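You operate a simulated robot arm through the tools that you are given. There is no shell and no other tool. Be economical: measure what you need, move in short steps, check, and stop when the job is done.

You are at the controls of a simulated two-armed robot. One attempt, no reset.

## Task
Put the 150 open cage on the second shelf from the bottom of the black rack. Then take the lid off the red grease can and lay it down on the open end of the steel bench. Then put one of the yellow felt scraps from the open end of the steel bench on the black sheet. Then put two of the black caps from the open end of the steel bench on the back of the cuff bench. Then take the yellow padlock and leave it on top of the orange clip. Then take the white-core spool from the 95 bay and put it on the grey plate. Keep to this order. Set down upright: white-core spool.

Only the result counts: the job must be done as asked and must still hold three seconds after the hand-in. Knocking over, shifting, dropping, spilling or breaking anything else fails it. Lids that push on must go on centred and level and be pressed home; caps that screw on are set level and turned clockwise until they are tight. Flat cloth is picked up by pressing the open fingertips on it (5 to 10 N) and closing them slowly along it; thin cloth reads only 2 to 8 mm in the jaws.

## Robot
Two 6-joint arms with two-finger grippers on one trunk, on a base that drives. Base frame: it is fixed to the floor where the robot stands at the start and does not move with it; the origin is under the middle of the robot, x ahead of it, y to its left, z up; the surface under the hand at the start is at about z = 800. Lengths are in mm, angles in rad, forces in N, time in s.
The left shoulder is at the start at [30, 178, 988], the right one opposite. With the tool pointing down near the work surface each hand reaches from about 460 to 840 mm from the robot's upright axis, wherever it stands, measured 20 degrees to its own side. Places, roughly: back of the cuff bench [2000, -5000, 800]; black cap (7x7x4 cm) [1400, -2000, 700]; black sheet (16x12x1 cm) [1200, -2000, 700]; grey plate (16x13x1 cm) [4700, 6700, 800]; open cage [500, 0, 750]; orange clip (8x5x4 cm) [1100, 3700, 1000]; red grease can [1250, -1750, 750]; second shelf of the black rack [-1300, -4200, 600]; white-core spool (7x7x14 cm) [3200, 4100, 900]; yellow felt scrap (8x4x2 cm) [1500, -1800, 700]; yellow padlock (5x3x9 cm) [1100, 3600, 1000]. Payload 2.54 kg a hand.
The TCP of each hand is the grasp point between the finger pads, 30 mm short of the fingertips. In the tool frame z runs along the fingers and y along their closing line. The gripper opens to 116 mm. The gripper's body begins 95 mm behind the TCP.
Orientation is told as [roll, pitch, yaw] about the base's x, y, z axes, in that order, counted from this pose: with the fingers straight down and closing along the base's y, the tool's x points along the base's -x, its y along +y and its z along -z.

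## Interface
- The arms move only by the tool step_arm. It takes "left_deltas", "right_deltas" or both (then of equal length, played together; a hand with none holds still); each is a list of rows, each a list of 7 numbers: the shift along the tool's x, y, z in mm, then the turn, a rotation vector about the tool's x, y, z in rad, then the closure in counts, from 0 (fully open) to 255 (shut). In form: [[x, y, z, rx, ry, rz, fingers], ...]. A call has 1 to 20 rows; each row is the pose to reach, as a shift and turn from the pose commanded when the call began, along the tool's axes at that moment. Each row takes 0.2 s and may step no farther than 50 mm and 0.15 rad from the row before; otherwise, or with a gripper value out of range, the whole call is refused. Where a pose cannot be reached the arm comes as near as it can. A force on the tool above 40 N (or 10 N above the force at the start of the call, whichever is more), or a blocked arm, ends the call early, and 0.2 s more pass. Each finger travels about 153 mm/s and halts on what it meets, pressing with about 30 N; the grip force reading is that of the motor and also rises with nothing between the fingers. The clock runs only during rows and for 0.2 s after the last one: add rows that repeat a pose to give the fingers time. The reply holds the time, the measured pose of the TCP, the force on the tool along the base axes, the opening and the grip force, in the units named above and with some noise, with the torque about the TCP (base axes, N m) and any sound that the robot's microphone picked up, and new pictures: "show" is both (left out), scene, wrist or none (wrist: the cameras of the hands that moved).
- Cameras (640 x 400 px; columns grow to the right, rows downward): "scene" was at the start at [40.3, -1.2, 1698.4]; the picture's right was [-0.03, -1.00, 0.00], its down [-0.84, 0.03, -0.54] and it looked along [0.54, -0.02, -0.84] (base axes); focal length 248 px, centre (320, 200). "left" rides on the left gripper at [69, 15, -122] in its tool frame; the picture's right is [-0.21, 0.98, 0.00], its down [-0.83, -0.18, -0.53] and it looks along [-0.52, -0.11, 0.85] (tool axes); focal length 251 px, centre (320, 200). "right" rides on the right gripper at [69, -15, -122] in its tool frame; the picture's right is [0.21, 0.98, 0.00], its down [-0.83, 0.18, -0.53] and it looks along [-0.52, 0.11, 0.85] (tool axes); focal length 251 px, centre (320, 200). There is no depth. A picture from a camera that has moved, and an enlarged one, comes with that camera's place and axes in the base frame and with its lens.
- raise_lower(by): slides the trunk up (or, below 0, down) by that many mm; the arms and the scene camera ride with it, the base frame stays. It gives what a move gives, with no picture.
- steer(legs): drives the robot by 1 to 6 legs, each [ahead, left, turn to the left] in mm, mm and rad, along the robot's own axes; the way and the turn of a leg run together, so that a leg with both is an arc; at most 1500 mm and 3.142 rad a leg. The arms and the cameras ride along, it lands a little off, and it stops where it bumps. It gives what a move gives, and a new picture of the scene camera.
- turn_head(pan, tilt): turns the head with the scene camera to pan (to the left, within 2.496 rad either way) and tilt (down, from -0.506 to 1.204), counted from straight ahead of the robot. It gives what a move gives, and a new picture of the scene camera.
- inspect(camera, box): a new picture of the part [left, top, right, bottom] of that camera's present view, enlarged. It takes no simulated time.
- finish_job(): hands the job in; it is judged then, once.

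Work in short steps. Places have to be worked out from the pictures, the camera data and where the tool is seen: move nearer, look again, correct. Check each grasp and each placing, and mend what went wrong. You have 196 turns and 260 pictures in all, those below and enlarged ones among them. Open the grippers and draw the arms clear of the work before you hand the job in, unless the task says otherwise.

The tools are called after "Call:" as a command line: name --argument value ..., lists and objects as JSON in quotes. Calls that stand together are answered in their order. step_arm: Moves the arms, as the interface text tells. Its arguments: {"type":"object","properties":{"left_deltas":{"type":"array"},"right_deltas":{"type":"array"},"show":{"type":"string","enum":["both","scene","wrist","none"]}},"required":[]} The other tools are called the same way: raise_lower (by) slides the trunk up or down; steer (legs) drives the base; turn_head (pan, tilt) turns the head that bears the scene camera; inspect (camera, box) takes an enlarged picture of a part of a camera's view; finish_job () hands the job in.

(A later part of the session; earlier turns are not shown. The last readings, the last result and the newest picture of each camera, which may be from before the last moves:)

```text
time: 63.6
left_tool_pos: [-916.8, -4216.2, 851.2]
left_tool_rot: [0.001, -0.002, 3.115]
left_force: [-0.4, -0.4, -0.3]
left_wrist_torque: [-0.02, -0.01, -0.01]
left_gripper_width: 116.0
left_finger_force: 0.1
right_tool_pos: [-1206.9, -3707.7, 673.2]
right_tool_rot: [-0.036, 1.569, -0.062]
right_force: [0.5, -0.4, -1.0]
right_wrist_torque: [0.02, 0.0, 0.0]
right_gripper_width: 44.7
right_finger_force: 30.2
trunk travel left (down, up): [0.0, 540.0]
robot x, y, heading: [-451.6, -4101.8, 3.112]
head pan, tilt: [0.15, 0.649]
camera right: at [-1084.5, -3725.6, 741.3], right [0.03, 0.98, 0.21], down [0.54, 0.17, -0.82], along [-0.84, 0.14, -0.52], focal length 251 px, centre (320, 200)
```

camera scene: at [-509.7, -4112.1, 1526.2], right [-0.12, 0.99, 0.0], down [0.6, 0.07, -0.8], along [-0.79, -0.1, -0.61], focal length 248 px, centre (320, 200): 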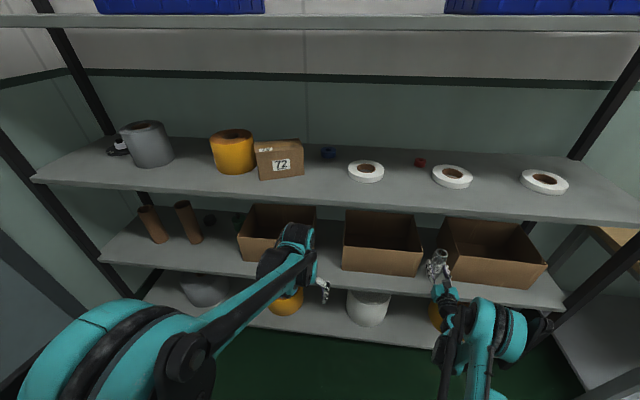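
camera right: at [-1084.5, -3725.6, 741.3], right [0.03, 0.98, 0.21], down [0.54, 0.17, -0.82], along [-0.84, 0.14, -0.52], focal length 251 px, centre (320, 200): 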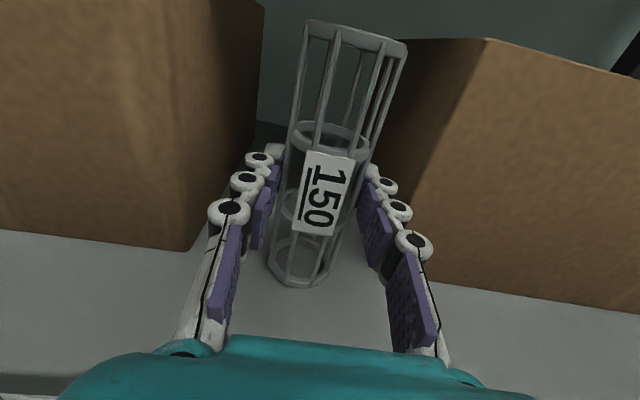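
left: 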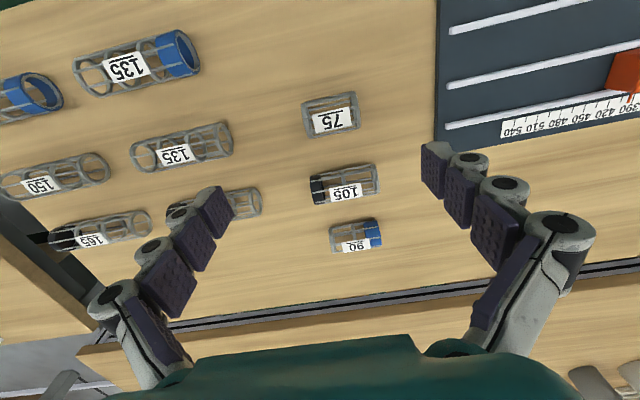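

I'll keep probing downward from here, since the last call ended within reach.

Call:
step_arm --right_deltas '[[-1.5, 0, 0, 0, 0, 0, 190], [-3, 0, 0, 0, 0, 0, 190], [-4.5, 0, 0, 0, 0, 0, 190], [-6, 0, 0, 0, 0, 0, 190]]' --show "none"

Call:
inspect --camera "right" --box '[220, 210, 380, 310]'

```text
time: 64.6
left_tool_pos: [-916.9, -4216.3, 851.0]
left_tool_rot: [0.0, -0.002, 3.116]
left_force: [-0.4, 0.7, 0.0]
left_wrist_torque: [-0.03, 0.0, -0.01]
left_gripper_width: 116.2
left_finger_force: 0.1
right_tool_pos: [-1207.9, -3708.1, 672.2]
right_tool_rot: [0.047, 1.57, 0.022]
right_force: [0.4, 0.6, -0.5]
right_wrist_torque: [0.02, -0.03, 0.01]
right_gripper_width: 44.4
right_finger_force: 30.2
right hand out of reach, approached as far as the arm can: row 2, 3, 4
trunk travel left (down, up): [0.0, 540.0]
robot x, y, heading: [-449.3, -4101.5, 3.115]
head pan, tilt: [0.15, 0.649]
```

```text
4.00 times, centred on (300, 260) of right
camera zoom: at [-1084.7, -3726.0, 741.2], right [0.02, 0.98, 0.21], down [0.54, 0.17, -0.82], along [-0.84, 0.14, -0.52], focal length 1006 px, centre (400, -40)
```

zoom: 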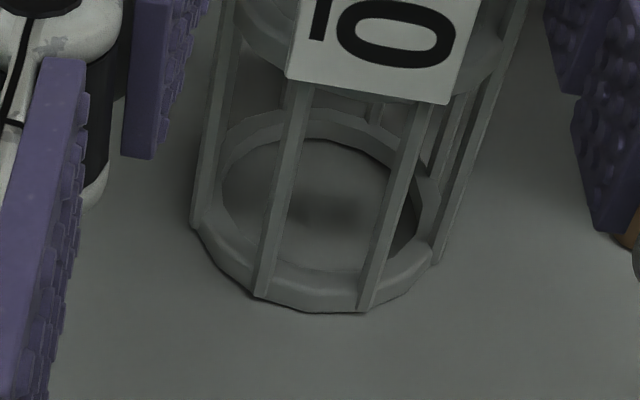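

The ring looks only a few mm above the shelf, and the wrist limit blocks the last bit. A tilt of about 3° should free those millimetres.

Call:
step_arm --right_deltas '[[0, 0, 0, 0, -0.03, 0, 190], [-1, 0, 0, 0, -0.05, 0, 190], [-2, 0, 0, 0, -0.05, 0, 190], [-3.5, 0, 0, 0, -0.05, 0, 190], [-5, 0, 0, 0, -0.05, 0, 190], [-5, 0, 0, 0, -0.05, 0, 190]]' --show "none"

Call:
inspect --camera "right" --box '[220, 210, 380, 310]'

```text
time: 66.0
left_tool_pos: [-916.0, -4218.3, 851.0]
left_tool_rot: [0.0, -0.003, 3.116]
left_force: [0.6, -0.6, 0.0]
left_wrist_torque: [0.02, 0.04, 0.0]
left_gripper_width: 116.2
left_finger_force: 0.0
right_tool_pos: [-1204.7, -3708.7, 669.0]
right_tool_rot: [0.02, 1.525, -0.006]
right_force: [4.7, -0.2, 23.0]
right_wrist_torque: [0.02, 0.43, 0.02]
right_gripper_width: 44.6
right_finger_force: 30.1
trunk travel left (down, up): [0.0, 540.0]
robot x, y, heading: [-452.1, -4098.7, 3.117]
head pan, tilt: [0.15, 0.649]
```

```text
4.00 times, centred on (300, 260) of right
camera zoom: at [-1086.5, -3726.0, 743.6], right [0.02, 0.98, 0.22], down [0.58, 0.17, -0.8], along [-0.82, 0.14, -0.56], focal length 1006 px, centre (400, -40)
```

zoom: 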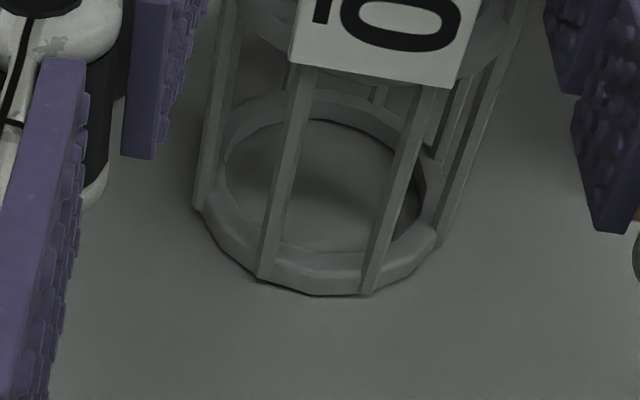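

Contact is confirmed at 23 N upward. I'll ease the load and tilt a little, then open the fingers slowly.

Call:
step_arm --right_deltas '[[1, 0, 0, 0, 0.015, 0, 190], [1.5, 0, 0, 0, 0.02, 0, 190], [1.5, 0, 0, 0, 0.02, 0, 155], [1.5, 0, 0, 0, 0.02, 0, 150], [1.5, 0, 0, 0, 0.02, 0, 144], [1.5, 0, 0, 0, 0.02, 0, 136], [1.5, 0, 0, 0, 0.02, 0, 125], [1.5, 0, 0, 0, 0.02, 0, 115], [1.5, 0, 0, 0, 0.02, 0, 115]]' --show "wrist"

```text
time: 68.0
left_tool_pos: [-917.3, -4216.2, 850.2]
left_tool_rot: [0.0, 0.001, 3.116]
left_force: [-0.6, -0.3, 0.4]
left_wrist_torque: [0.02, 0.0, 0.01]
left_gripper_width: 116.2
left_finger_force: 0.1
right_tool_pos: [-1206.7, -3707.8, 668.2]
right_tool_rot: [0.004, 1.541, -0.023]
right_force: [0.7, -0.7, 0.1]
right_wrist_torque: [-0.03, -0.01, -0.02]
right_gripper_width: 63.4
right_finger_force: 0.0
trunk travel left (down, up): [0.0, 540.0]
robot x, y, heading: [-455.2, -4101.4, 3.115]
head pan, tilt: [0.15, 0.649]
camera right: at [-1086.6, -3726.2, 739.9], right [0.02, 0.98, 0.21], down [0.56, 0.17, -0.81], along [-0.83, 0.14, -0.55], focal length 251 px, centre (320, 200)
```

right: 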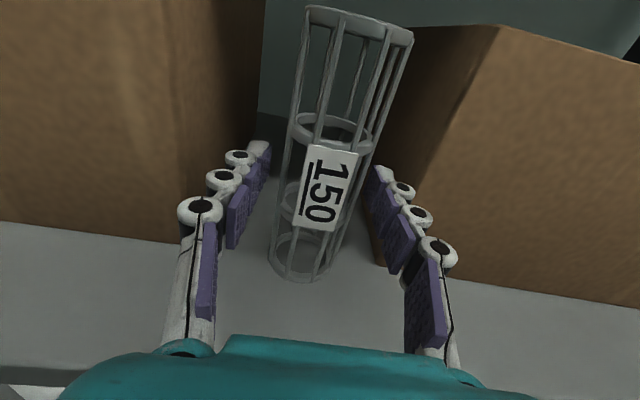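

The cage stands free. I'll widen the fingers a touch more and back the base straight out, since the arm itself can't retract here.

Call:
step_arm --right_deltas '[[0, 0, 0, 0, 0, 0, 105], [0, 0, 0, 0, 0, 0, 92], [0, 0, 0, 0, 0, 0, 92]]' --show "none"

Call:
steer --legs '[[-300, 0, 0]]'

Call:
inspect --camera "right" --box '[0, 0, 640, 400]'

```text
time: 68.8
left_tool_pos: [-917.8, -4216.6, 851.2]
left_tool_rot: [0.0, 0.0, 3.117]
left_force: [-0.1, -0.6, 0.3]
left_wrist_torque: [-0.02, -0.02, 0.0]
left_gripper_width: 115.8
left_finger_force: 0.0
right_tool_pos: [-1205.9, -3708.6, 668.2]
right_tool_rot: [0.004, 1.54, -0.022]
right_force: [0.1, 0.1, 0.3]
right_wrist_torque: [0.02, 0.0, -0.01]
right_gripper_width: 74.1
right_finger_force: 0.0
trunk travel left (down, up): [0.0, 540.0]
robot x, y, heading: [-454.5, -4102.5, 3.117]
head pan, tilt: [0.15, 0.649]
```

```text
time: 70.8
left_tool_pos: [-614.8, -4225.9, 850.9]
left_tool_rot: [-0.001, 0.0, 3.119]
left_force: [0.3, 0.2, -0.8]
left_wrist_torque: [0.0, 0.01, 0.0]
left_gripper_width: 115.9
left_finger_force: 0.0
right_tool_pos: [-904.9, -3718.0, 668.6]
right_tool_rot: [0.004, 1.543, -0.019]
right_force: [-0.2, 0.2, 0.0]
right_wrist_torque: [0.0, 0.0, 0.02]
right_gripper_width: 74.4
right_finger_force: 0.1
trunk travel left (down, up): [0.0, 540.0]
robot x, y, heading: [-151.6, -4107.6, 3.118]
head pan, tilt: [0.15, 0.649]
camera scene: at [-205.5, -4119.9, 1526.4], right [-0.13, 0.99, 0.0], down [0.6, 0.08, -0.8], along [-0.79, -0.1, -0.6], focal length 248 px, centre (320, 200)
```

scene: 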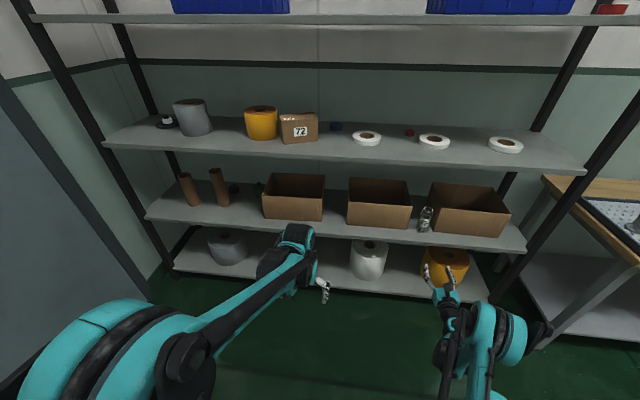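

```text
1.00 times, centred on (320, 200) of right (not enlarged: the box is as wide or as high as the picture)
camera zoom: at [-785.2, -3735.0, 740.3], right [0.02, 0.98, 0.21], down [0.56, 0.17, -0.81], along [-0.83, 0.13, -0.55], focal length 251 px, centre (320, 200)
```

zoom: 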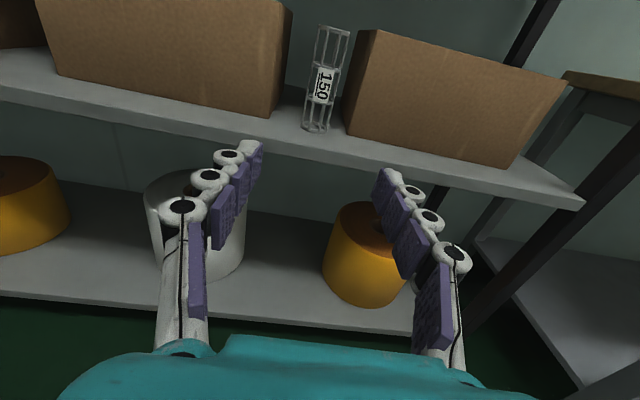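

The cage stands on the second shelf, so task 1 is done. Now I'll raise the trunk and bring the right arm back to tool-down.

Call:
raise_lower --by 200

Call:
step_arm --right_deltas '[[20, 0, -10, 0, -0.14, 0, 60], [40, 0, -20, 0, -0.28, 0, 0], [60, 0, -30, 0, -0.42, 0, 0], [80, 0, -50, 0, -0.56, 0, 0], [100, 0, -70, 0, -0.7, 0, 0], [120, 0, -90, 0, -0.84, 0, 0], [140, 0, -110, 0, -0.98, 0, 0], [160, 0, -130, 0, -1.12, 0, 0], [170, 0, -150, 0, -1.26, 0, 0], [180, 0, -170, 0, -1.4, 0, 0], [190, 0, -190, 0, -1.541, 0, 0], [190, 0, -220, 0, -1.541, 0, 0]]' --show "none"

Call:
step_arm --right_deltas '[[0, 0, 0, 0, 0, -0.149, 0], [0, 0, 0, 0, 0, -0.298, 0], [0, 0, 0, 0, 0, -0.447, 0], [0, 0, 0, 0, 0, -0.596, 0], [0, 0, 0, 0, 0, -0.745, 0], [0, 0, 0, 0, 0, -0.894, 0], [0, 0, 0, 0, 0, -1.043, 0], [0, 0, 0, 0, 0, -1.192, 0], [0, 0, 0, 0, 0, -1.341, 0], [0, 0, 0, 0, 0, -1.49, 0], [0, 0, 0, 0, 0, -1.639, 0], [0, 0, 0, 0, 0, -1.788, 0], [0, 0, 0, 0, 0, -1.937, 0], [0, 0, 0, 0, 0, -2.086, 0], [0, 0, 0, 0, 0, -2.235, 0], [0, 0, 0, 0, 0, -2.384, 0], [0, 0, 0, 0, 0, -2.533, 0], [0, 0, 0, 0, 0, -2.682, 0], [0, 0, 0, 0, 0, -2.831, 0], [0, 0, 0, 0, 0, -2.98, 0]]' --show "none"

Call:
turn_head --pan -2.4 --tilt 0.4

```text
time: 73.0
left_tool_pos: [-615.9, -4223.2, 1051.4]
left_tool_rot: [0.0, 0.001, 3.118]
left_force: [-0.2, 0.6, -0.3]
left_wrist_torque: [-0.02, -0.03, 0.01]
left_gripper_width: 116.2
left_finger_force: 0.0
right_tool_pos: [-905.9, -3716.8, 868.1]
right_tool_rot: [0.001, 1.541, -0.023]
right_force: [0.5, -0.2, 0.5]
right_wrist_torque: [-0.03, -0.02, -0.01]
right_gripper_width: 73.8
right_finger_force: 0.1
trunk travel left (down, up): [-200.0, 340.0]
robot x, y, heading: [-152.6, -4106.7, 3.121]
head pan, tilt: [0.15, 0.649]
```

```text
time: 75.6
left_tool_pos: [-613.5, -4225.7, 1053.2]
left_tool_rot: [0.0, -0.002, 3.118]
left_force: [0.0, 0.4, 0.4]
left_wrist_torque: [0.01, 0.04, -0.02]
left_gripper_width: 115.7
left_finger_force: 0.1
right_tool_pos: [-688.7, -3722.0, 1065.5]
right_tool_rot: [0.0, 0.002, -0.023]
right_force: [0.5, 0.1, -0.4]
right_wrist_torque: [0.03, 0.05, 0.01]
right_gripper_width: 115.9
right_finger_force: 0.1
trunk travel left (down, up): [-200.0, 340.0]
robot x, y, heading: [-151.1, -4110.6, 3.12]
head pan, tilt: [0.15, 0.649]
```

```text
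time: 79.8
left_tool_pos: [-615.5, -4224.4, 1051.6]
left_tool_rot: [-0.001, -0.001, 3.118]
left_force: [0.1, 0.1, -0.7]
left_wrist_torque: [0.02, -0.03, 0.0]
left_gripper_width: 116.1
left_finger_force: 0.0
right_tool_pos: [-690.0, -3721.8, 1065.0]
right_tool_rot: [-0.001, 0.001, 2.958]
right_force: [-0.3, 0.0, 0.6]
right_wrist_torque: [0.0, -0.01, -0.01]
right_gripper_width: 115.7
right_finger_force: 0.0
trunk travel left (down, up): [-200.0, 340.0]
robot x, y, heading: [-145.9, -4109.3, 3.119]
head pan, tilt: [0.15, 0.649]
```

```text
time: 82.1
left_tool_pos: [-615.0, -4225.3, 1052.5]
left_tool_rot: [-0.001, -0.001, 3.119]
left_force: [0.2, 0.0, -0.1]
left_wrist_torque: [-0.01, 0.0, 0.01]
left_gripper_width: 115.8
left_finger_force: 0.0
right_tool_pos: [-691.3, -3721.6, 1064.4]
right_tool_rot: [0.0, 0.0, 2.954]
right_force: [0.6, -0.7, 0.9]
right_wrist_torque: [0.01, 0.02, -0.04]
right_gripper_width: 115.9
right_finger_force: 0.0
trunk travel left (down, up): [-200.0, 340.0]
robot x, y, heading: [-149.7, -4109.4, 3.122]
head pan, tilt: [-2.4, 0.4]
camera scene: at [-50.5, -4047.9, 1748.9], right [0.66, -0.75, 0.0], down [-0.29, -0.26, -0.92], along [0.69, 0.61, -0.39], focal length 248 px, centre (320, 200)
```

scene: 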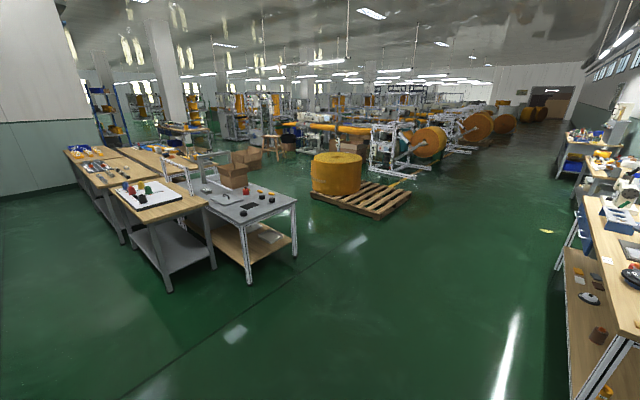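

That is a good overview: the steel bench's open end faces me, spanning x≈960–1600 with its edge at y≈-2230. I'll zoom in on it.

Call:
inspect --camera "scene" --box '[180, 140, 320, 240]'

Call:
inspect --camera "scene" --box '[540, 120, 640, 400]'

```text
4.00 times, centred on (250, 190) of scene
camera zoom: at [-50.5, -4047.9, 1748.9], right [0.66, -0.75, 0.0], down [-0.29, -0.26, -0.92], along [0.69, 0.61, -0.39], focal length 994 px, centre (600, 240)
```

zoom: 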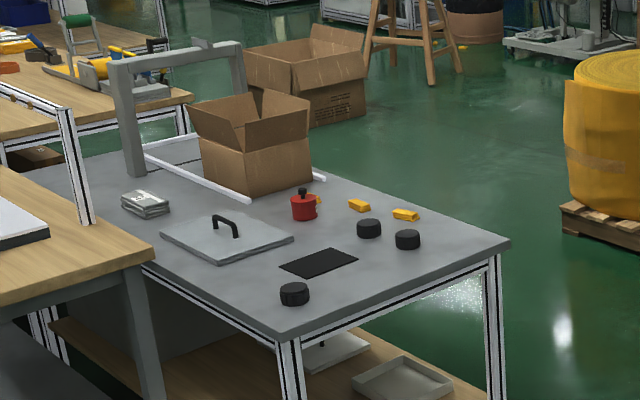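

```text
1.43 times, centred on (590, 260) of scene
camera zoom: at [-50.5, -4047.9, 1748.9], right [0.66, -0.75, 0.0], down [-0.29, -0.26, -0.92], along [0.69, 0.61, -0.39], focal length 355 px, centre (-66, 114)
```

zoom: 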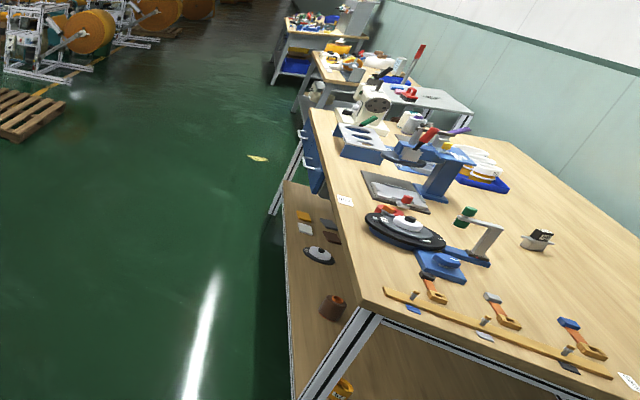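

The can, the scraps, the caps and the sheet are all on this open end. I'll drive round to face +y at about (1300,-2720).

Call:
steer --legs '[[0, 0, -1.551], [690, -725, 0], [690, -725, 0]]'

Call:
turn_head --pan 0 --tilt 0.85

```text
time: 95.8
left_tool_pos: [1186.3, -2286.6, 1051.6]
left_tool_rot: [-0.001, 0.0, 1.553]
left_force: [0.5, 0.5, 0.4]
left_wrist_torque: [-0.01, 0.03, 0.01]
left_gripper_width: 116.2
left_finger_force: 0.1
right_tool_pos: [1687.6, -2208.2, 1064.5]
right_tool_rot: [-0.001, 0.0, 1.394]
right_force: [-0.3, 0.2, -0.3]
right_wrist_torque: [-0.02, 0.03, 0.02]
right_gripper_width: 115.9
right_finger_force: 0.1
trunk travel left (down, up): [-200.0, 340.0]
robot x, y, heading: [1303.5, -2756.7, 1.553]
head pan, tilt: [-2.4, 0.4]
camera scene: at [1366.4, -2848.3, 1748.9], right [-0.75, -0.66, 0.0], down [-0.26, 0.29, -0.92], along [0.61, -0.69, -0.39], focal length 248 px, centre (320, 200)
```

scene: 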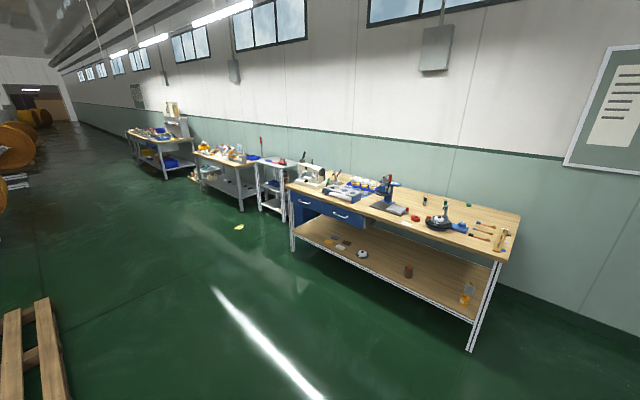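

```text
time: 98.0
left_tool_pos: [1185.1, -2286.9, 1051.5]
left_tool_rot: [-0.001, -0.002, 1.553]
left_force: [0.8, -0.3, -0.5]
left_wrist_torque: [-0.02, 0.01, -0.03]
left_gripper_width: 116.0
left_finger_force: 0.0
right_tool_pos: [1688.1, -2206.8, 1064.4]
right_tool_rot: [0.0, -0.001, 1.394]
right_force: [0.2, -0.2, -0.5]
right_wrist_torque: [0.01, -0.04, 0.03]
right_gripper_width: 116.2
right_finger_force: 0.0
trunk travel left (down, up): [-200.0, 340.0]
robot x, y, heading: [1303.3, -2751.9, 1.554]
head pan, tilt: [0.0, 0.85]
camera scene: at [1305.9, -2701.2, 1709.7], right [1.0, -0.02, 0.0], down [-0.01, -0.75, -0.66], along [0.01, 0.66, -0.75], focal length 248 px, centre (320, 200)
```

scene: 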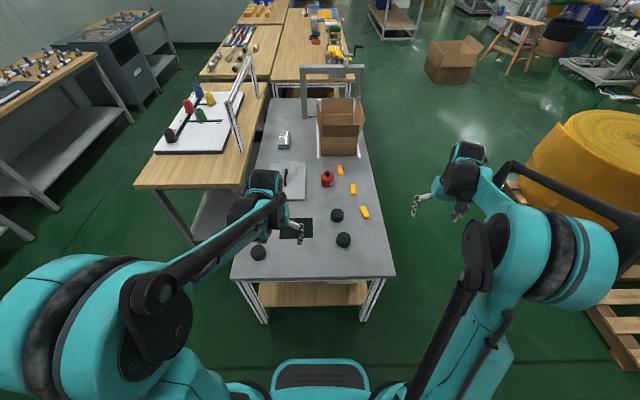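

The red can is at about (1353,-1697). I'll drive in close to the bench, ahead 280 mm and slightly right, and then look with the wrist cameras.

Call:
steer --legs '[[280, -20, 0.017]]'

Call:
inspect --camera "scene" --box '[200, 130, 440, 330]'

```text
time: 100.1
left_tool_pos: [1185.9, -2027.7, 1052.3]
left_tool_rot: [0.0, -0.001, 1.574]
left_force: [0.5, -0.8, 0.2]
left_wrist_torque: [0.02, 0.04, -0.01]
left_gripper_width: 115.9
left_finger_force: 0.0
right_tool_pos: [1686.6, -1940.1, 1065.7]
right_tool_rot: [-0.003, 0.001, 1.411]
right_force: [-0.1, -1.3, 0.3]
right_wrist_torque: [-0.01, -0.03, 0.05]
right_gripper_width: 115.8
right_finger_force: 0.1
trunk travel left (down, up): [-200.0, 340.0]
robot x, y, heading: [1315.5, -2490.8, 1.572]
head pan, tilt: [0.0, 0.85]
stopped in leg 1: the robot was blocked; the commanded pose is now the measured one
camera scene: at [1313.9, -2440.0, 1709.8], right [1.0, 0.0, 0.0], down [0.0, -0.75, -0.66], along [0.0, 0.66, -0.75], focal length 248 px, centre (320, 200)
```

scene: 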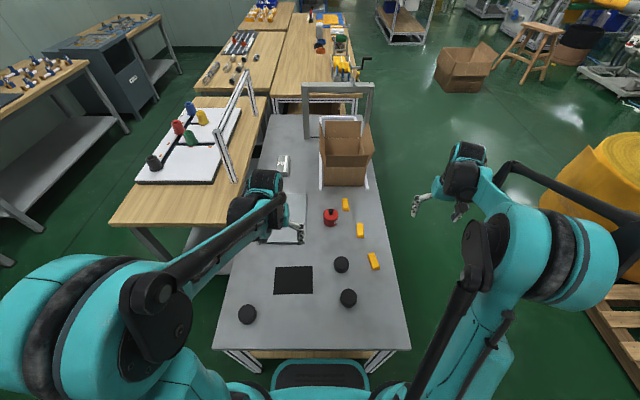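

```text
2.00 times, centred on (320, 230) of scene
camera zoom: at [1313.9, -2440.0, 1709.8], right [1.0, 0.0, 0.0], down [0.0, -0.75, -0.66], along [0.0, 0.66, -0.75], focal length 497 px, centre (320, 140)
```

zoom: 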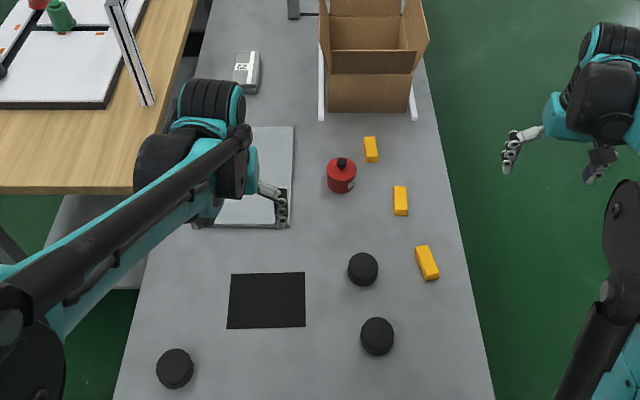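

The bumper touched the bench, so I'll stay here. The can's knob is at about (1369,-1690, z≈790). I'll swing the right hand over it, staying high.

Call:
step_arm --right_deltas '[[-20, 38, 10, 0, 0, -0.02, 0], [-42, 76, 20, 0, 0, -0.04, 0], [-64, 114, 30, 0, 0, -0.06, 0], [-86, 152, 40, 0, 0, -0.08, 0], [-108, 190, 50, 0, 0, -0.1, 0], [-130, 228, 60, 0, 0, -0.12, 0], [-152, 266, 70, 0, 0, -0.14, 0], [-174, 304, 80, 0, 0, -0.16, 0], [-190, 340, 90, 0, 0, -0.16, 0], [-196, 354, 100, 0, 0, -0.16, 0], [-196, 354, 100, 0, 0, -0.16, 0]]'

```text
time: 102.5
left_tool_pos: [1185.0, -2028.1, 1052.8]
left_tool_rot: [0.001, 0.0, 1.573]
left_force: [-1.3, 0.6, -0.7]
left_wrist_torque: [0.01, -0.01, -0.01]
left_gripper_width: 116.0
left_finger_force: 0.0
right_tool_pos: [1368.3, -1689.3, 965.1]
right_tool_rot: [0.0, -0.004, 1.571]
right_force: [0.4, 0.2, -0.2]
right_wrist_torque: [0.01, -0.02, -0.01]
right_gripper_width: 115.7
right_finger_force: 0.1
trunk travel left (down, up): [-200.0, 340.0]
robot x, y, heading: [1317.5, -2488.9, 1.571]
head pan, tilt: [0.0, 0.85]
camera scene: at [1314.7, -2439.3, 1709.8], right [1.0, 0.0, 0.0], down [0.0, -0.75, -0.66], along [0.0, 0.66, -0.75], focal length 248 px, centre (320, 200)
camera right: at [1384.2, -1758.8, 1086.9], right [-0.98, -0.22, 0.0], down [-0.18, 0.82, 0.54], along [-0.12, 0.52, -0.84], focal length 251 px, centre (320, 200)
```

scene: 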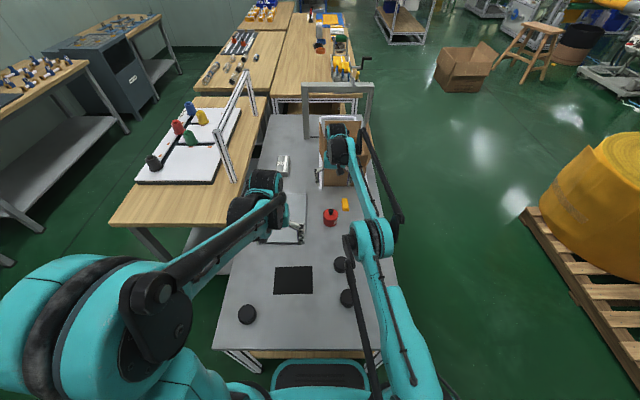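
right: 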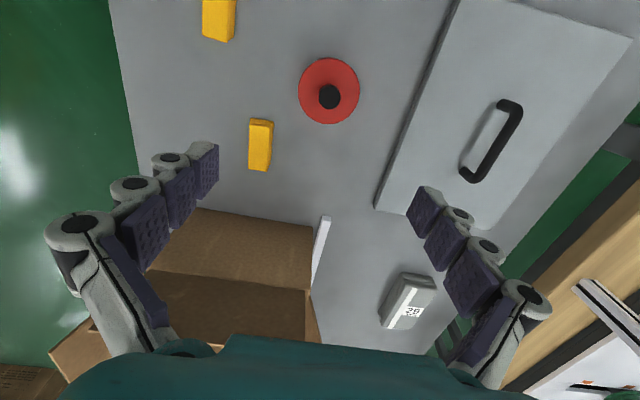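

The hand reaches easily. From this camera the knob is near (1361,-1710). I'll centre over it, part-close the fingers and lower for a closer look.

Call:
step_arm --right_deltas '[[10, 3, 20, 0, 0, 0, 60], [20, 7, 50, 0, 0, 0, 123], [20, 7, 85, 0, 0, 0, 123], [20, 7, 85, 0, 0, 0, 123]]' --show "wrist"

```text
time: 103.5
left_tool_pos: [1186.9, -2027.7, 1051.3]
left_tool_rot: [0.0, -0.001, 1.573]
left_force: [0.5, -0.6, -0.2]
left_wrist_torque: [0.0, 0.0, -0.04]
left_gripper_width: 115.9
left_finger_force: 0.1
right_tool_pos: [1360.7, -1708.4, 880.5]
right_tool_rot: [0.0, -0.001, 1.57]
right_force: [-0.3, -0.6, 0.2]
right_wrist_torque: [0.03, 0.01, -0.02]
right_gripper_width: 60.2
right_finger_force: 0.0
trunk travel left (down, up): [-200.0, 340.0]
robot x, y, heading: [1318.4, -2490.2, 1.573]
head pan, tilt: [0.0, 0.85]
camera right: at [1375.9, -1777.2, 1001.6], right [-0.98, -0.22, 0.0], down [-0.18, 0.83, 0.53], along [-0.12, 0.52, -0.85], focal length 251 px, centre (320, 200)
```

right: 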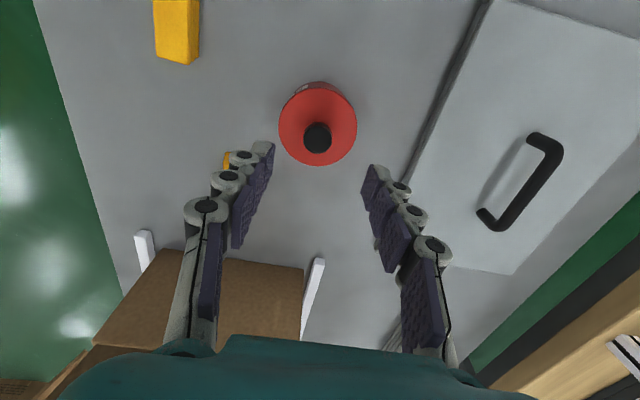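

The knob top triangulates to (1362,-1711,797) with the lid plane near 750. I'll go down to TCP z≈797 and grip the knob.

Call:
step_arm --right_deltas '[[3, -1, 40, 0, 0, 0, 123], [3, -1, 65, 0, 0, 0, 123], [3, -1, 80, 0, 0, 0, 123], [3, -1, 84, 0, 0, 0, 123], [3, -1, 84, 0, 0, 0, 170], [3, -1, 84, 0, 0, 0, 215], [3, -1, 84, 0, 0, 0, 225], [3, -1, 84, 0, 0, 0, 225]]' --show "wrist"

```text
time: 105.3
left_tool_pos: [1186.5, -2029.2, 1051.8]
left_tool_rot: [0.001, -0.002, 1.573]
left_force: [-0.6, -0.4, 0.3]
left_wrist_torque: [0.01, 0.02, -0.02]
left_gripper_width: 116.0
left_finger_force: 0.0
right_tool_pos: [1363.3, -1725.0, 806.3]
right_tool_rot: [0.0, -0.003, 1.572]
right_force: [-3.6, 3.3, 26.8]
right_wrist_torque: [0.3, 0.11, 0.01]
right_gripper_width: 20.4
right_finger_force: 30.4
right hand out of reach, approached as far as the arm can: row 2, 3, 4, 5, 6, 7, 8
trunk travel left (down, up): [-200.0, 340.0]
robot x, y, heading: [1316.1, -2489.1, 1.576]
head pan, tilt: [0.0, 0.85]
camera right: at [1378.6, -1793.6, 927.4], right [-0.98, -0.22, 0.0], down [-0.18, 0.82, 0.54], along [-0.12, 0.52, -0.84], focal length 251 px, centre (320, 200)
```

right: 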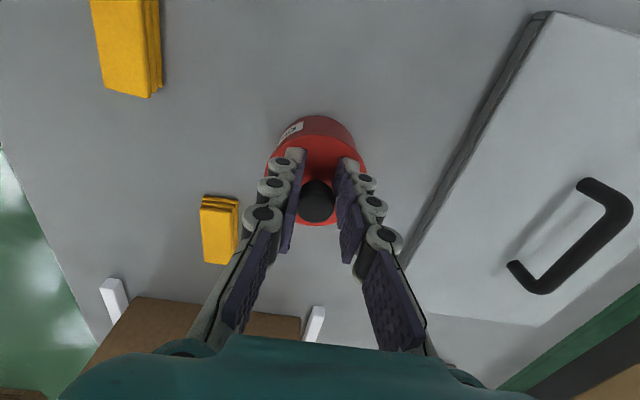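

The reach limit pulled the hand 15 mm short and the tips are pressing on the lid. I'll open, rise, and lower the trunk for better reach.

Call:
step_arm --right_deltas '[[0, 0, -2, 0, 0, 0, 225], [0, 0, -2, 0, 0, 0, 180], [0, 0, -2, 0, 0, 0, 123], [0, 0, -20, 0, 0, 0, 123], [0, 0, -60, 0, 0, 0, 123], [0, 0, -90, 0, 0, 0, 123]]' --show "none"

Call:
raise_lower --by -70

Call:
step_arm --right_deltas '[[-13, 1, -20, 0, 0, 0, 123], [-13, 1, -40, 0, 0, 0, 123], [-13, 1, -50, 0, 0, 0, 123]]' --show "wrist"

```text
time: 106.7
left_tool_pos: [1186.9, -2027.6, 1052.0]
left_tool_rot: [0.0, 0.001, 1.573]
left_force: [0.1, -0.2, 0.1]
left_wrist_torque: [0.01, -0.01, -0.03]
left_gripper_width: 116.0
left_finger_force: 0.1
right_tool_pos: [1363.5, -1723.4, 894.1]
right_tool_rot: [0.0, 0.001, 1.573]
right_force: [-0.2, -0.2, -0.2]
right_wrist_torque: [0.02, -0.01, 0.0]
right_gripper_width: 60.0
right_finger_force: 0.0
trunk travel left (down, up): [-200.0, 340.0]
robot x, y, heading: [1312.6, -2491.7, 1.57]
head pan, tilt: [0.0, 0.85]
```

```text
time: 107.8
left_tool_pos: [1186.5, -2027.6, 980.8]
left_tool_rot: [0.0, -0.001, 1.572]
left_force: [-0.4, -0.4, -0.2]
left_wrist_torque: [0.02, 0.0, 0.02]
left_gripper_width: 116.0
left_finger_force: 0.1
right_tool_pos: [1364.1, -1722.5, 824.2]
right_tool_rot: [-0.001, 0.001, 1.572]
right_force: [0.7, -0.8, 0.4]
right_wrist_torque: [0.01, -0.02, -0.02]
right_gripper_width: 60.2
right_finger_force: 0.1
trunk travel left (down, up): [-130.0, 410.0]
robot x, y, heading: [1313.8, -2487.5, 1.575]
head pan, tilt: [0.0, 0.85]
```

```text
time: 108.5
left_tool_pos: [1187.1, -2027.0, 981.7]
left_tool_rot: [0.001, -0.001, 1.573]
left_force: [-0.1, -0.2, 0.1]
left_wrist_torque: [0.03, 0.0, -0.01]
left_gripper_width: 116.0
left_finger_force: 0.1
right_tool_pos: [1363.4, -1709.2, 873.7]
right_tool_rot: [0.0, 0.001, 1.571]
right_force: [0.4, 0.4, -0.6]
right_wrist_torque: [-0.01, -0.03, -0.06]
right_gripper_width: 60.2
right_finger_force: 0.0
trunk travel left (down, up): [-130.0, 410.0]
robot x, y, heading: [1315.6, -2492.0, 1.566]
head pan, tilt: [0.0, 0.85]
camera right: at [1378.6, -1777.2, 995.1], right [-0.98, -0.22, 0.0], down [-0.18, 0.83, 0.53], along [-0.12, 0.52, -0.85], focal length 251 px, centre (320, 200)
```

right: 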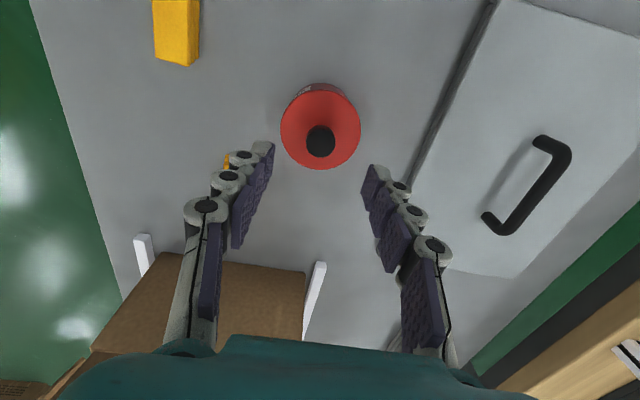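

The can hasn't moved. The lid's top is at about z=773, so I'll stop the TCP at about 808 and close on the knob.

Call:
step_arm --right_deltas '[[3, 1, 30, 0, 0, 0, 123], [3, 1, 55, 0, 0, 0, 123], [3, 1, 64, 0, 0, 0, 123], [3, 1, 64, 0, 0, 0, 123]]' --show "none"

Call:
step_arm --right_deltas '[[0, 0, 0, 0, 0, 0, 170], [0, 0, 0, 0, 0, 0, 215], [0, 0, 0, 0, 0, 0, 225], [0, 0, 0, 0, 0, 0, 225]]' --show "wrist"

```text
time: 109.5
left_tool_pos: [1186.8, -2026.5, 980.3]
left_tool_rot: [0.002, 0.002, 1.573]
left_force: [-0.1, 0.0, 0.8]
left_wrist_torque: [-0.02, 0.01, -0.04]
left_gripper_width: 115.9
left_finger_force: 0.1
right_tool_pos: [1361.7, -1712.8, 810.5]
right_tool_rot: [0.0, -0.001, 1.573]
right_force: [-0.2, 0.5, -0.1]
right_wrist_torque: [0.03, 0.01, -0.01]
right_gripper_width: 60.2
right_finger_force: 0.0
trunk travel left (down, up): [-130.0, 410.0]
robot x, y, heading: [1310.4, -2487.4, 1.573]
head pan, tilt: [0.0, 0.85]
```

```text
time: 110.5
left_tool_pos: [1186.1, -2026.8, 981.4]
left_tool_rot: [0.0, 0.001, 1.572]
left_force: [0.7, -0.6, -0.7]
left_wrist_torque: [-0.04, 0.0, 0.01]
left_gripper_width: 115.6
left_finger_force: 0.0
right_tool_pos: [1360.6, -1711.5, 809.8]
right_tool_rot: [0.001, -0.001, 1.571]
right_force: [1.4, -0.8, -0.9]
right_wrist_torque: [0.0, -0.04, 0.02]
right_gripper_width: 22.0
right_finger_force: 30.2
trunk travel left (down, up): [-130.0, 410.0]
robot x, y, heading: [1313.5, -2489.8, 1.573]
head pan, tilt: [0.0, 0.85]
camera right: at [1376.5, -1780.6, 931.8], right [-0.98, -0.22, 0.0], down [-0.18, 0.83, 0.53], along [-0.12, 0.52, -0.85], focal length 251 px, centre (320, 200)
```

right: 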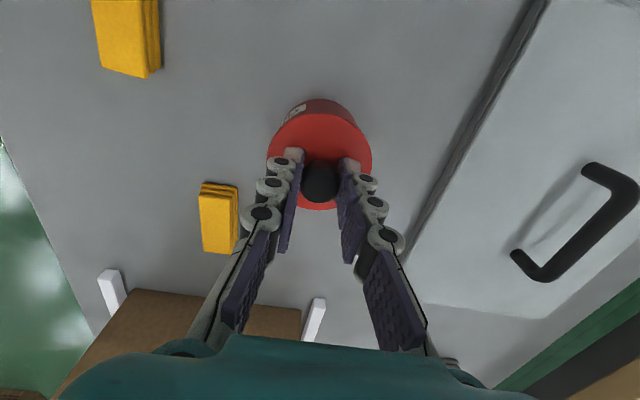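

The knob is gripped at 22 mm. I'll lift slowly and check whether the lid comes off alone.

Call:
step_arm --right_deltas '[[0, 0, -3, 0, 0, 0, 225], [0, 0, -6, 0, 0, 0, 225], [0, 0, -10, 0, 0, 0, 225], [0, 0, -14, 0, 0, 0, 225]]' --show "both"

```text
time: 111.5
left_tool_pos: [1186.6, -2026.8, 980.6]
left_tool_rot: [-0.002, 0.001, 1.574]
left_force: [-0.2, -0.1, 0.1]
left_wrist_torque: [0.01, 0.04, -0.02]
left_gripper_width: 116.1
left_finger_force: 0.1
right_tool_pos: [1361.4, -1711.5, 825.1]
right_tool_rot: [0.0, 0.001, 1.572]
right_force: [-0.4, -0.5, -3.5]
right_wrist_torque: [-0.02, -0.02, 0.0]
right_gripper_width: 21.8
right_finger_force: 30.3
trunk travel left (down, up): [-130.0, 410.0]
robot x, y, heading: [1310.5, -2491.8, 1.573]
head pan, tilt: [0.0, 0.85]
camera scene: at [1314.8, -2438.5, 1639.7], right [1.0, 0.0, 0.0], down [0.0, -0.75, -0.66], along [0.0, 0.66, -0.75], focal length 248 px, centre (320, 200)
camera right: at [1376.5, -1779.8, 945.8], right [-0.98, -0.22, 0.0], down [-0.18, 0.83, 0.53], along [-0.12, 0.52, -0.85], focal length 251 px, centre (320, 200)
```

scene: 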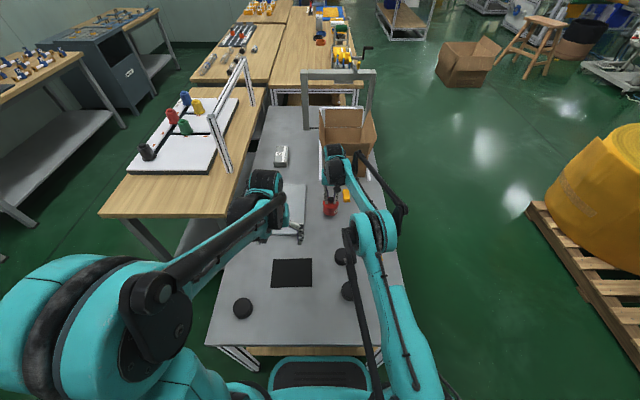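
right: 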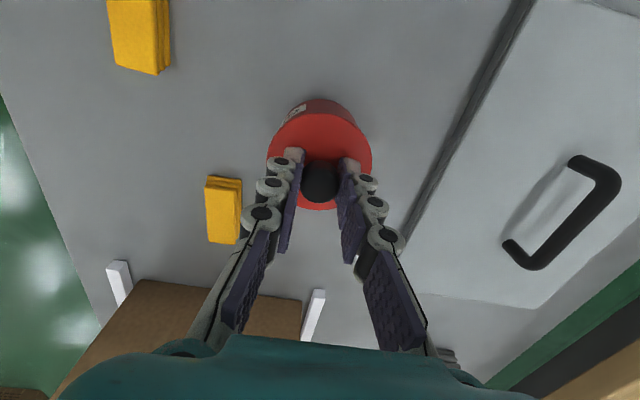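

The can seems to have come up with the lid (3.5 N weight). I'll take a closer look.

Call:
inspect --camera "right" --box '[240, 80, 400, 230]'

Call:
inspect --camera "scene" --box '[290, 180, 370, 230]'

```text
2.67 times, centred on (320, 155) of right
camera zoom: at [1376.5, -1779.8, 945.8], right [-0.98, -0.22, 0.0], down [-0.18, 0.83, 0.53], along [-0.12, 0.52, -0.85], focal length 670 px, centre (320, 320)
```

zoom: 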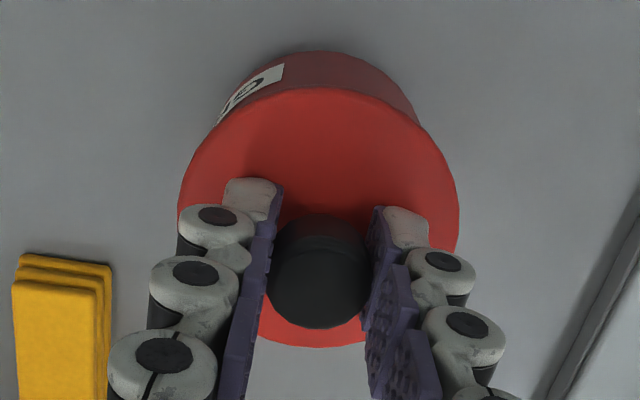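

```text
8.00 times, centred on (330, 205) of scene
camera zoom: at [1314.8, -2438.5, 1639.7], right [1.0, 0.0, 0.0], down [0.0, -0.75, -0.66], along [0.0, 0.66, -0.75], focal length 1988 px, centre (240, 160)
```

zoom: 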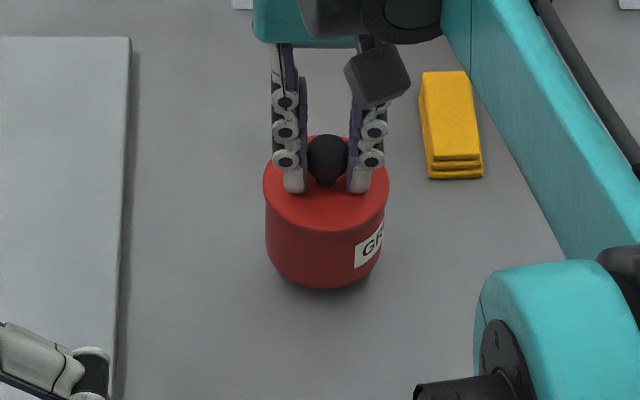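

The lid holds tight, so I need both hands. I'll set the can back down where it was and keep hold of the knob. The left hand will then take the body from the left at a 45° tilt; first I turn its yaw by 90°.

Call:
step_arm --right_deltas '[[0, 0, 5, 0, 0, 0, 225], [0, 0, 10, 0, 0, 0, 225], [0, 0, 14, 0, 0, 0, 225], [0, 0, 15, 0, 0, 0, 225], [0, 0, 15, 0, 0, 0, 225]]' --show "none"

Call:
step_arm --left_deltas '[[0, 0, 0, 0, 0, 0.143, 0], [0, 0, 0, 0, 0, 0.286, 0], [0, 0, 0, 0, 0, 0.429, 0], [0, 0, 0, 0, 0, 0.571, 0], [0, 0, 0, 0, 0, 0.714, 0], [0, 0, 0, 0, 0, 0.857, 0], [0, 0, 0, 0, 0, 1.0, 0], [0, 0, 0, 0, 0, 1.143, 0], [0, 0, 0, 0, 0, 1.286, 0], [0, 0, 0, 0, 0, 1.428, 0], [0, 0, 0, 0, 0, 1.571, 0], [0, 0, 0, 0, 0, 1.571, 0]]' --show "none"

```text
time: 112.8
left_tool_pos: [1186.9, -2027.7, 981.5]
left_tool_rot: [0.001, -0.001, 1.572]
left_force: [-0.1, -0.7, -0.5]
left_wrist_torque: [-0.01, 0.03, 0.02]
left_gripper_width: 116.2
left_finger_force: 0.1
right_tool_pos: [1361.4, -1713.2, 809.6]
right_tool_rot: [0.0, 0.0, 1.571]
right_force: [-0.9, 0.2, 0.2]
right_wrist_torque: [0.01, -0.02, 0.01]
right_gripper_width: 21.8
right_finger_force: 30.2
trunk travel left (down, up): [-130.0, 410.0]
robot x, y, heading: [1314.2, -2489.7, 1.571]
head pan, tilt: [0.0, 0.85]
heard: snap
```

```text
time: 115.3
left_tool_pos: [1187.5, -2027.7, 982.1]
left_tool_rot: [0.0, 0.001, -0.001]
left_force: [-0.6, 0.4, -0.1]
left_wrist_torque: [0.01, -0.01, -0.01]
left_gripper_width: 116.0
left_finger_force: 0.0
right_tool_pos: [1361.0, -1711.7, 808.9]
right_tool_rot: [0.0, 0.0, 1.572]
right_force: [-0.2, -0.1, -1.1]
right_wrist_torque: [0.0, 0.0, 0.0]
right_gripper_width: 21.7
right_finger_force: 29.8
trunk travel left (down, up): [-130.0, 410.0]
robot x, y, heading: [1311.6, -2487.4, 1.569]
head pan, tilt: [0.0, 0.85]
```

A snap was heard, so the lid was pressed home again. I'll continue with the two-handed pull and bring the left hand, tilted 45°, to a staging point left of the can.

Call:
step_arm --left_deltas '[[0, 20, 0, 0, -0.1, 0, 0], [0, 60, 0, 0, -0.2, 0, 0], [0, 105, 0, 0, -0.3, 0, 0], [0, 150, 10, 0, -0.4, 0, 0], [0, 195, 20, 0, -0.5, 0, 0], [0, 240, 30, 0, -0.6, 0, 0], [0, 285, 40, 0, -0.7, 0, 0], [0, 316, 50, 0, -0.785, 0, 0], [0, 316, 50, 0, -0.785, 0, 0]]' --show "both"

```text
time: 117.3
left_tool_pos: [1184.5, -1712.5, 933.3]
left_tool_rot: [0.0, -0.785, 0.002]
left_force: [0.1, -0.4, 0.9]
left_wrist_torque: [0.01, 0.0, -0.01]
left_gripper_width: 116.2
left_finger_force: 0.0
right_tool_pos: [1361.6, -1711.6, 809.6]
right_tool_rot: [-0.001, 0.0, 1.573]
right_force: [0.2, -1.3, -0.6]
right_wrist_torque: [0.0, -0.01, 0.08]
right_gripper_width: 21.7
right_finger_force: 29.6
trunk travel left (down, up): [-130.0, 410.0]
robot x, y, heading: [1315.1, -2488.4, 1.571]
head pan, tilt: [0.0, 0.85]
camera scene: at [1315.0, -2438.9, 1639.7], right [1.0, 0.0, 0.0], down [0.0, -0.75, -0.66], along [0.0, 0.66, -0.75], focal length 248 px, centre (320, 200)
camera left: at [1049.4, -1697.4, 971.1], right [0.15, 0.98, 0.15], down [0.21, -0.18, 0.96], along [0.97, -0.11, -0.23], focal length 251 px, centre (320, 200)
```

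scene: 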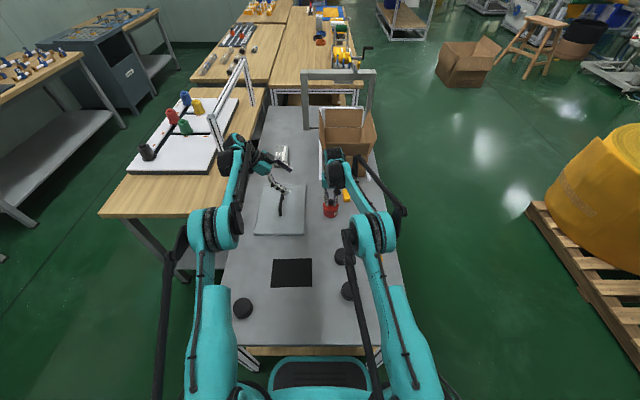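
left: 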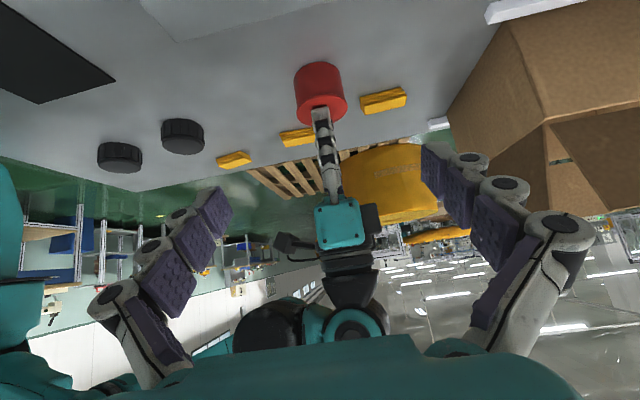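

The left hand got into place nicely. I'll zoom in to measure the can's heights from here.

Call:
inspect --camera "left" --box '[240, 40, 420, 152]'

```text
3.56 times, centred on (330, 96) of left
camera zoom: at [1049.4, -1697.4, 971.1], right [0.15, 0.98, 0.15], down [0.21, -0.18, 0.96], along [0.97, -0.11, -0.23], focal length 894 px, centre (284, 570)
```

zoom: 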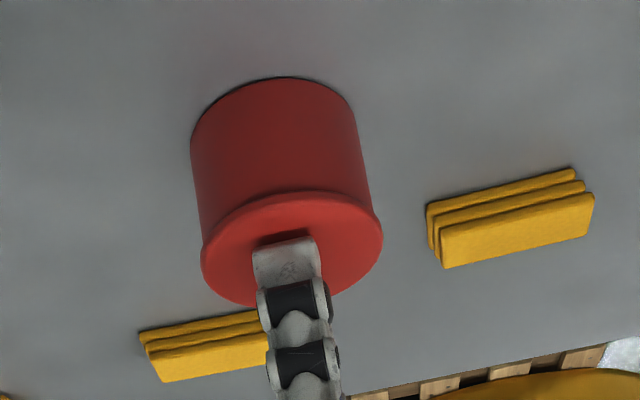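

The table is at about z≈720, with the body 62 mm wide up to 762 and the lid on top of that. I'll advance the left hand along its axis so the pads meet the body at about z=742.

Call:
step_arm --left_deltas '[[10, 0, 40, 0, 0, 0, 20], [10, 0, 85, 0, 0, 0, 20], [10, 0, 130, 0, 0, 0, 20], [10, 0, 170, 0, 0, 0, 20], [10, 0, 205, 0, 0, 0, 20], [10, 0, 230, 0, 0, 0, 20], [10, 0, 242, 0, 0, 0, 20], [10, 0, 242, 0, 0, 0, 20]]' --show "both"

```text
time: 119.2
left_tool_pos: [1346.5, -1733.5, 766.7]
left_tool_rot: [0.003, -0.784, 0.005]
left_force: [-6.4, 11.9, 1.8]
left_wrist_torque: [0.04, -0.07, 0.54]
left_gripper_width: 116.0
left_finger_force: 6.8
left hand out of reach, approached as far as the arm can: row 5, 6, 7, 8
right_tool_pos: [1363.5, -1712.4, 809.0]
right_tool_rot: [-0.002, 0.001, 1.571]
right_force: [6.6, -12.3, -0.9]
right_wrist_torque: [-0.55, -0.24, -0.2]
right_gripper_width: 21.6
right_finger_force: 29.2
trunk travel left (down, up): [-130.0, 410.0]
robot x, y, heading: [1312.2, -2490.4, 1.572]
head pan, tilt: [0.0, 0.85]
camera scene: at [1314.8, -2439.0, 1639.7], right [1.0, 0.0, 0.0], down [0.0, -0.75, -0.66], along [0.0, 0.66, -0.75], focal length 248 px, centre (320, 200)
camera left: at [1211.9, -1721.1, 805.4], right [0.15, 0.98, 0.15], down [0.21, -0.18, 0.96], along [0.97, -0.11, -0.23], focal length 251 px, centre (320, 200)
```

scene: 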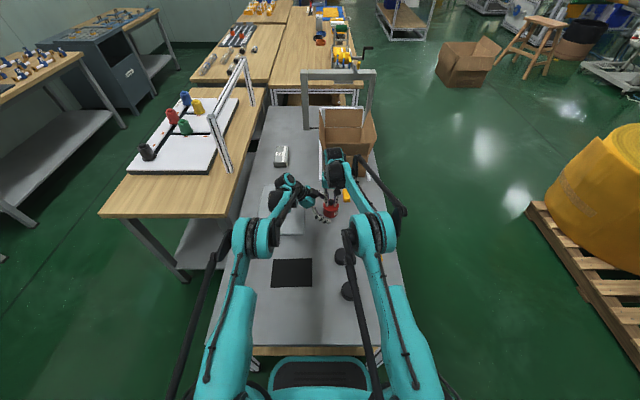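
left: 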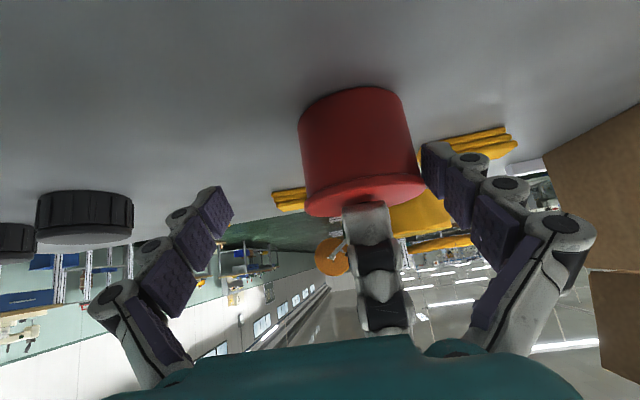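

That is the left arm's reach limit, and one finger brushed the lid at 12 N. I'll back off along the axis, then swing the approach 45° so the left wrist is nearer the robot.

Call:
step_arm --left_deltas '[[0, 2, -25, 0, 0, 0, 20], [0, 2, -60, 0, 0, 0, 20], [0, 2, -100, 0, 0, 0, 20], [0, 0, -120, 0, 0, 0, 20]]' --show "none"

Call:
inspect --camera "right" --box '[160, 60, 480, 260]'

```text
time: 120.2
left_tool_pos: [1263.4, -1737.1, 853.4]
left_tool_rot: [0.001, -0.784, 0.001]
left_force: [0.6, 0.3, -0.2]
left_wrist_torque: [-0.02, 0.03, 0.01]
left_gripper_width: 107.0
left_finger_force: 0.1
right_tool_pos: [1360.8, -1712.4, 810.6]
right_tool_rot: [0.0, 0.001, 1.573]
right_force: [-0.1, -0.5, -1.0]
right_wrist_torque: [0.02, 0.0, -0.01]
right_gripper_width: 21.7
right_finger_force: 29.4
trunk travel left (down, up): [-130.0, 410.0]
robot x, y, heading: [1315.1, -2491.4, 1.571]
head pan, tilt: [0.0, 0.85]
```

```text
2.00 times, centred on (320, 160) of right
camera zoom: at [1377.1, -1780.9, 930.6], right [-0.98, -0.22, 0.0], down [-0.18, 0.83, 0.53], along [-0.12, 0.52, -0.85], focal length 503 px, centre (320, 280)
```

zoom: 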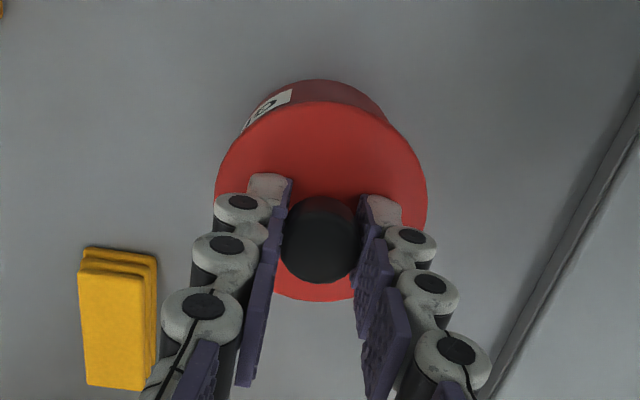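

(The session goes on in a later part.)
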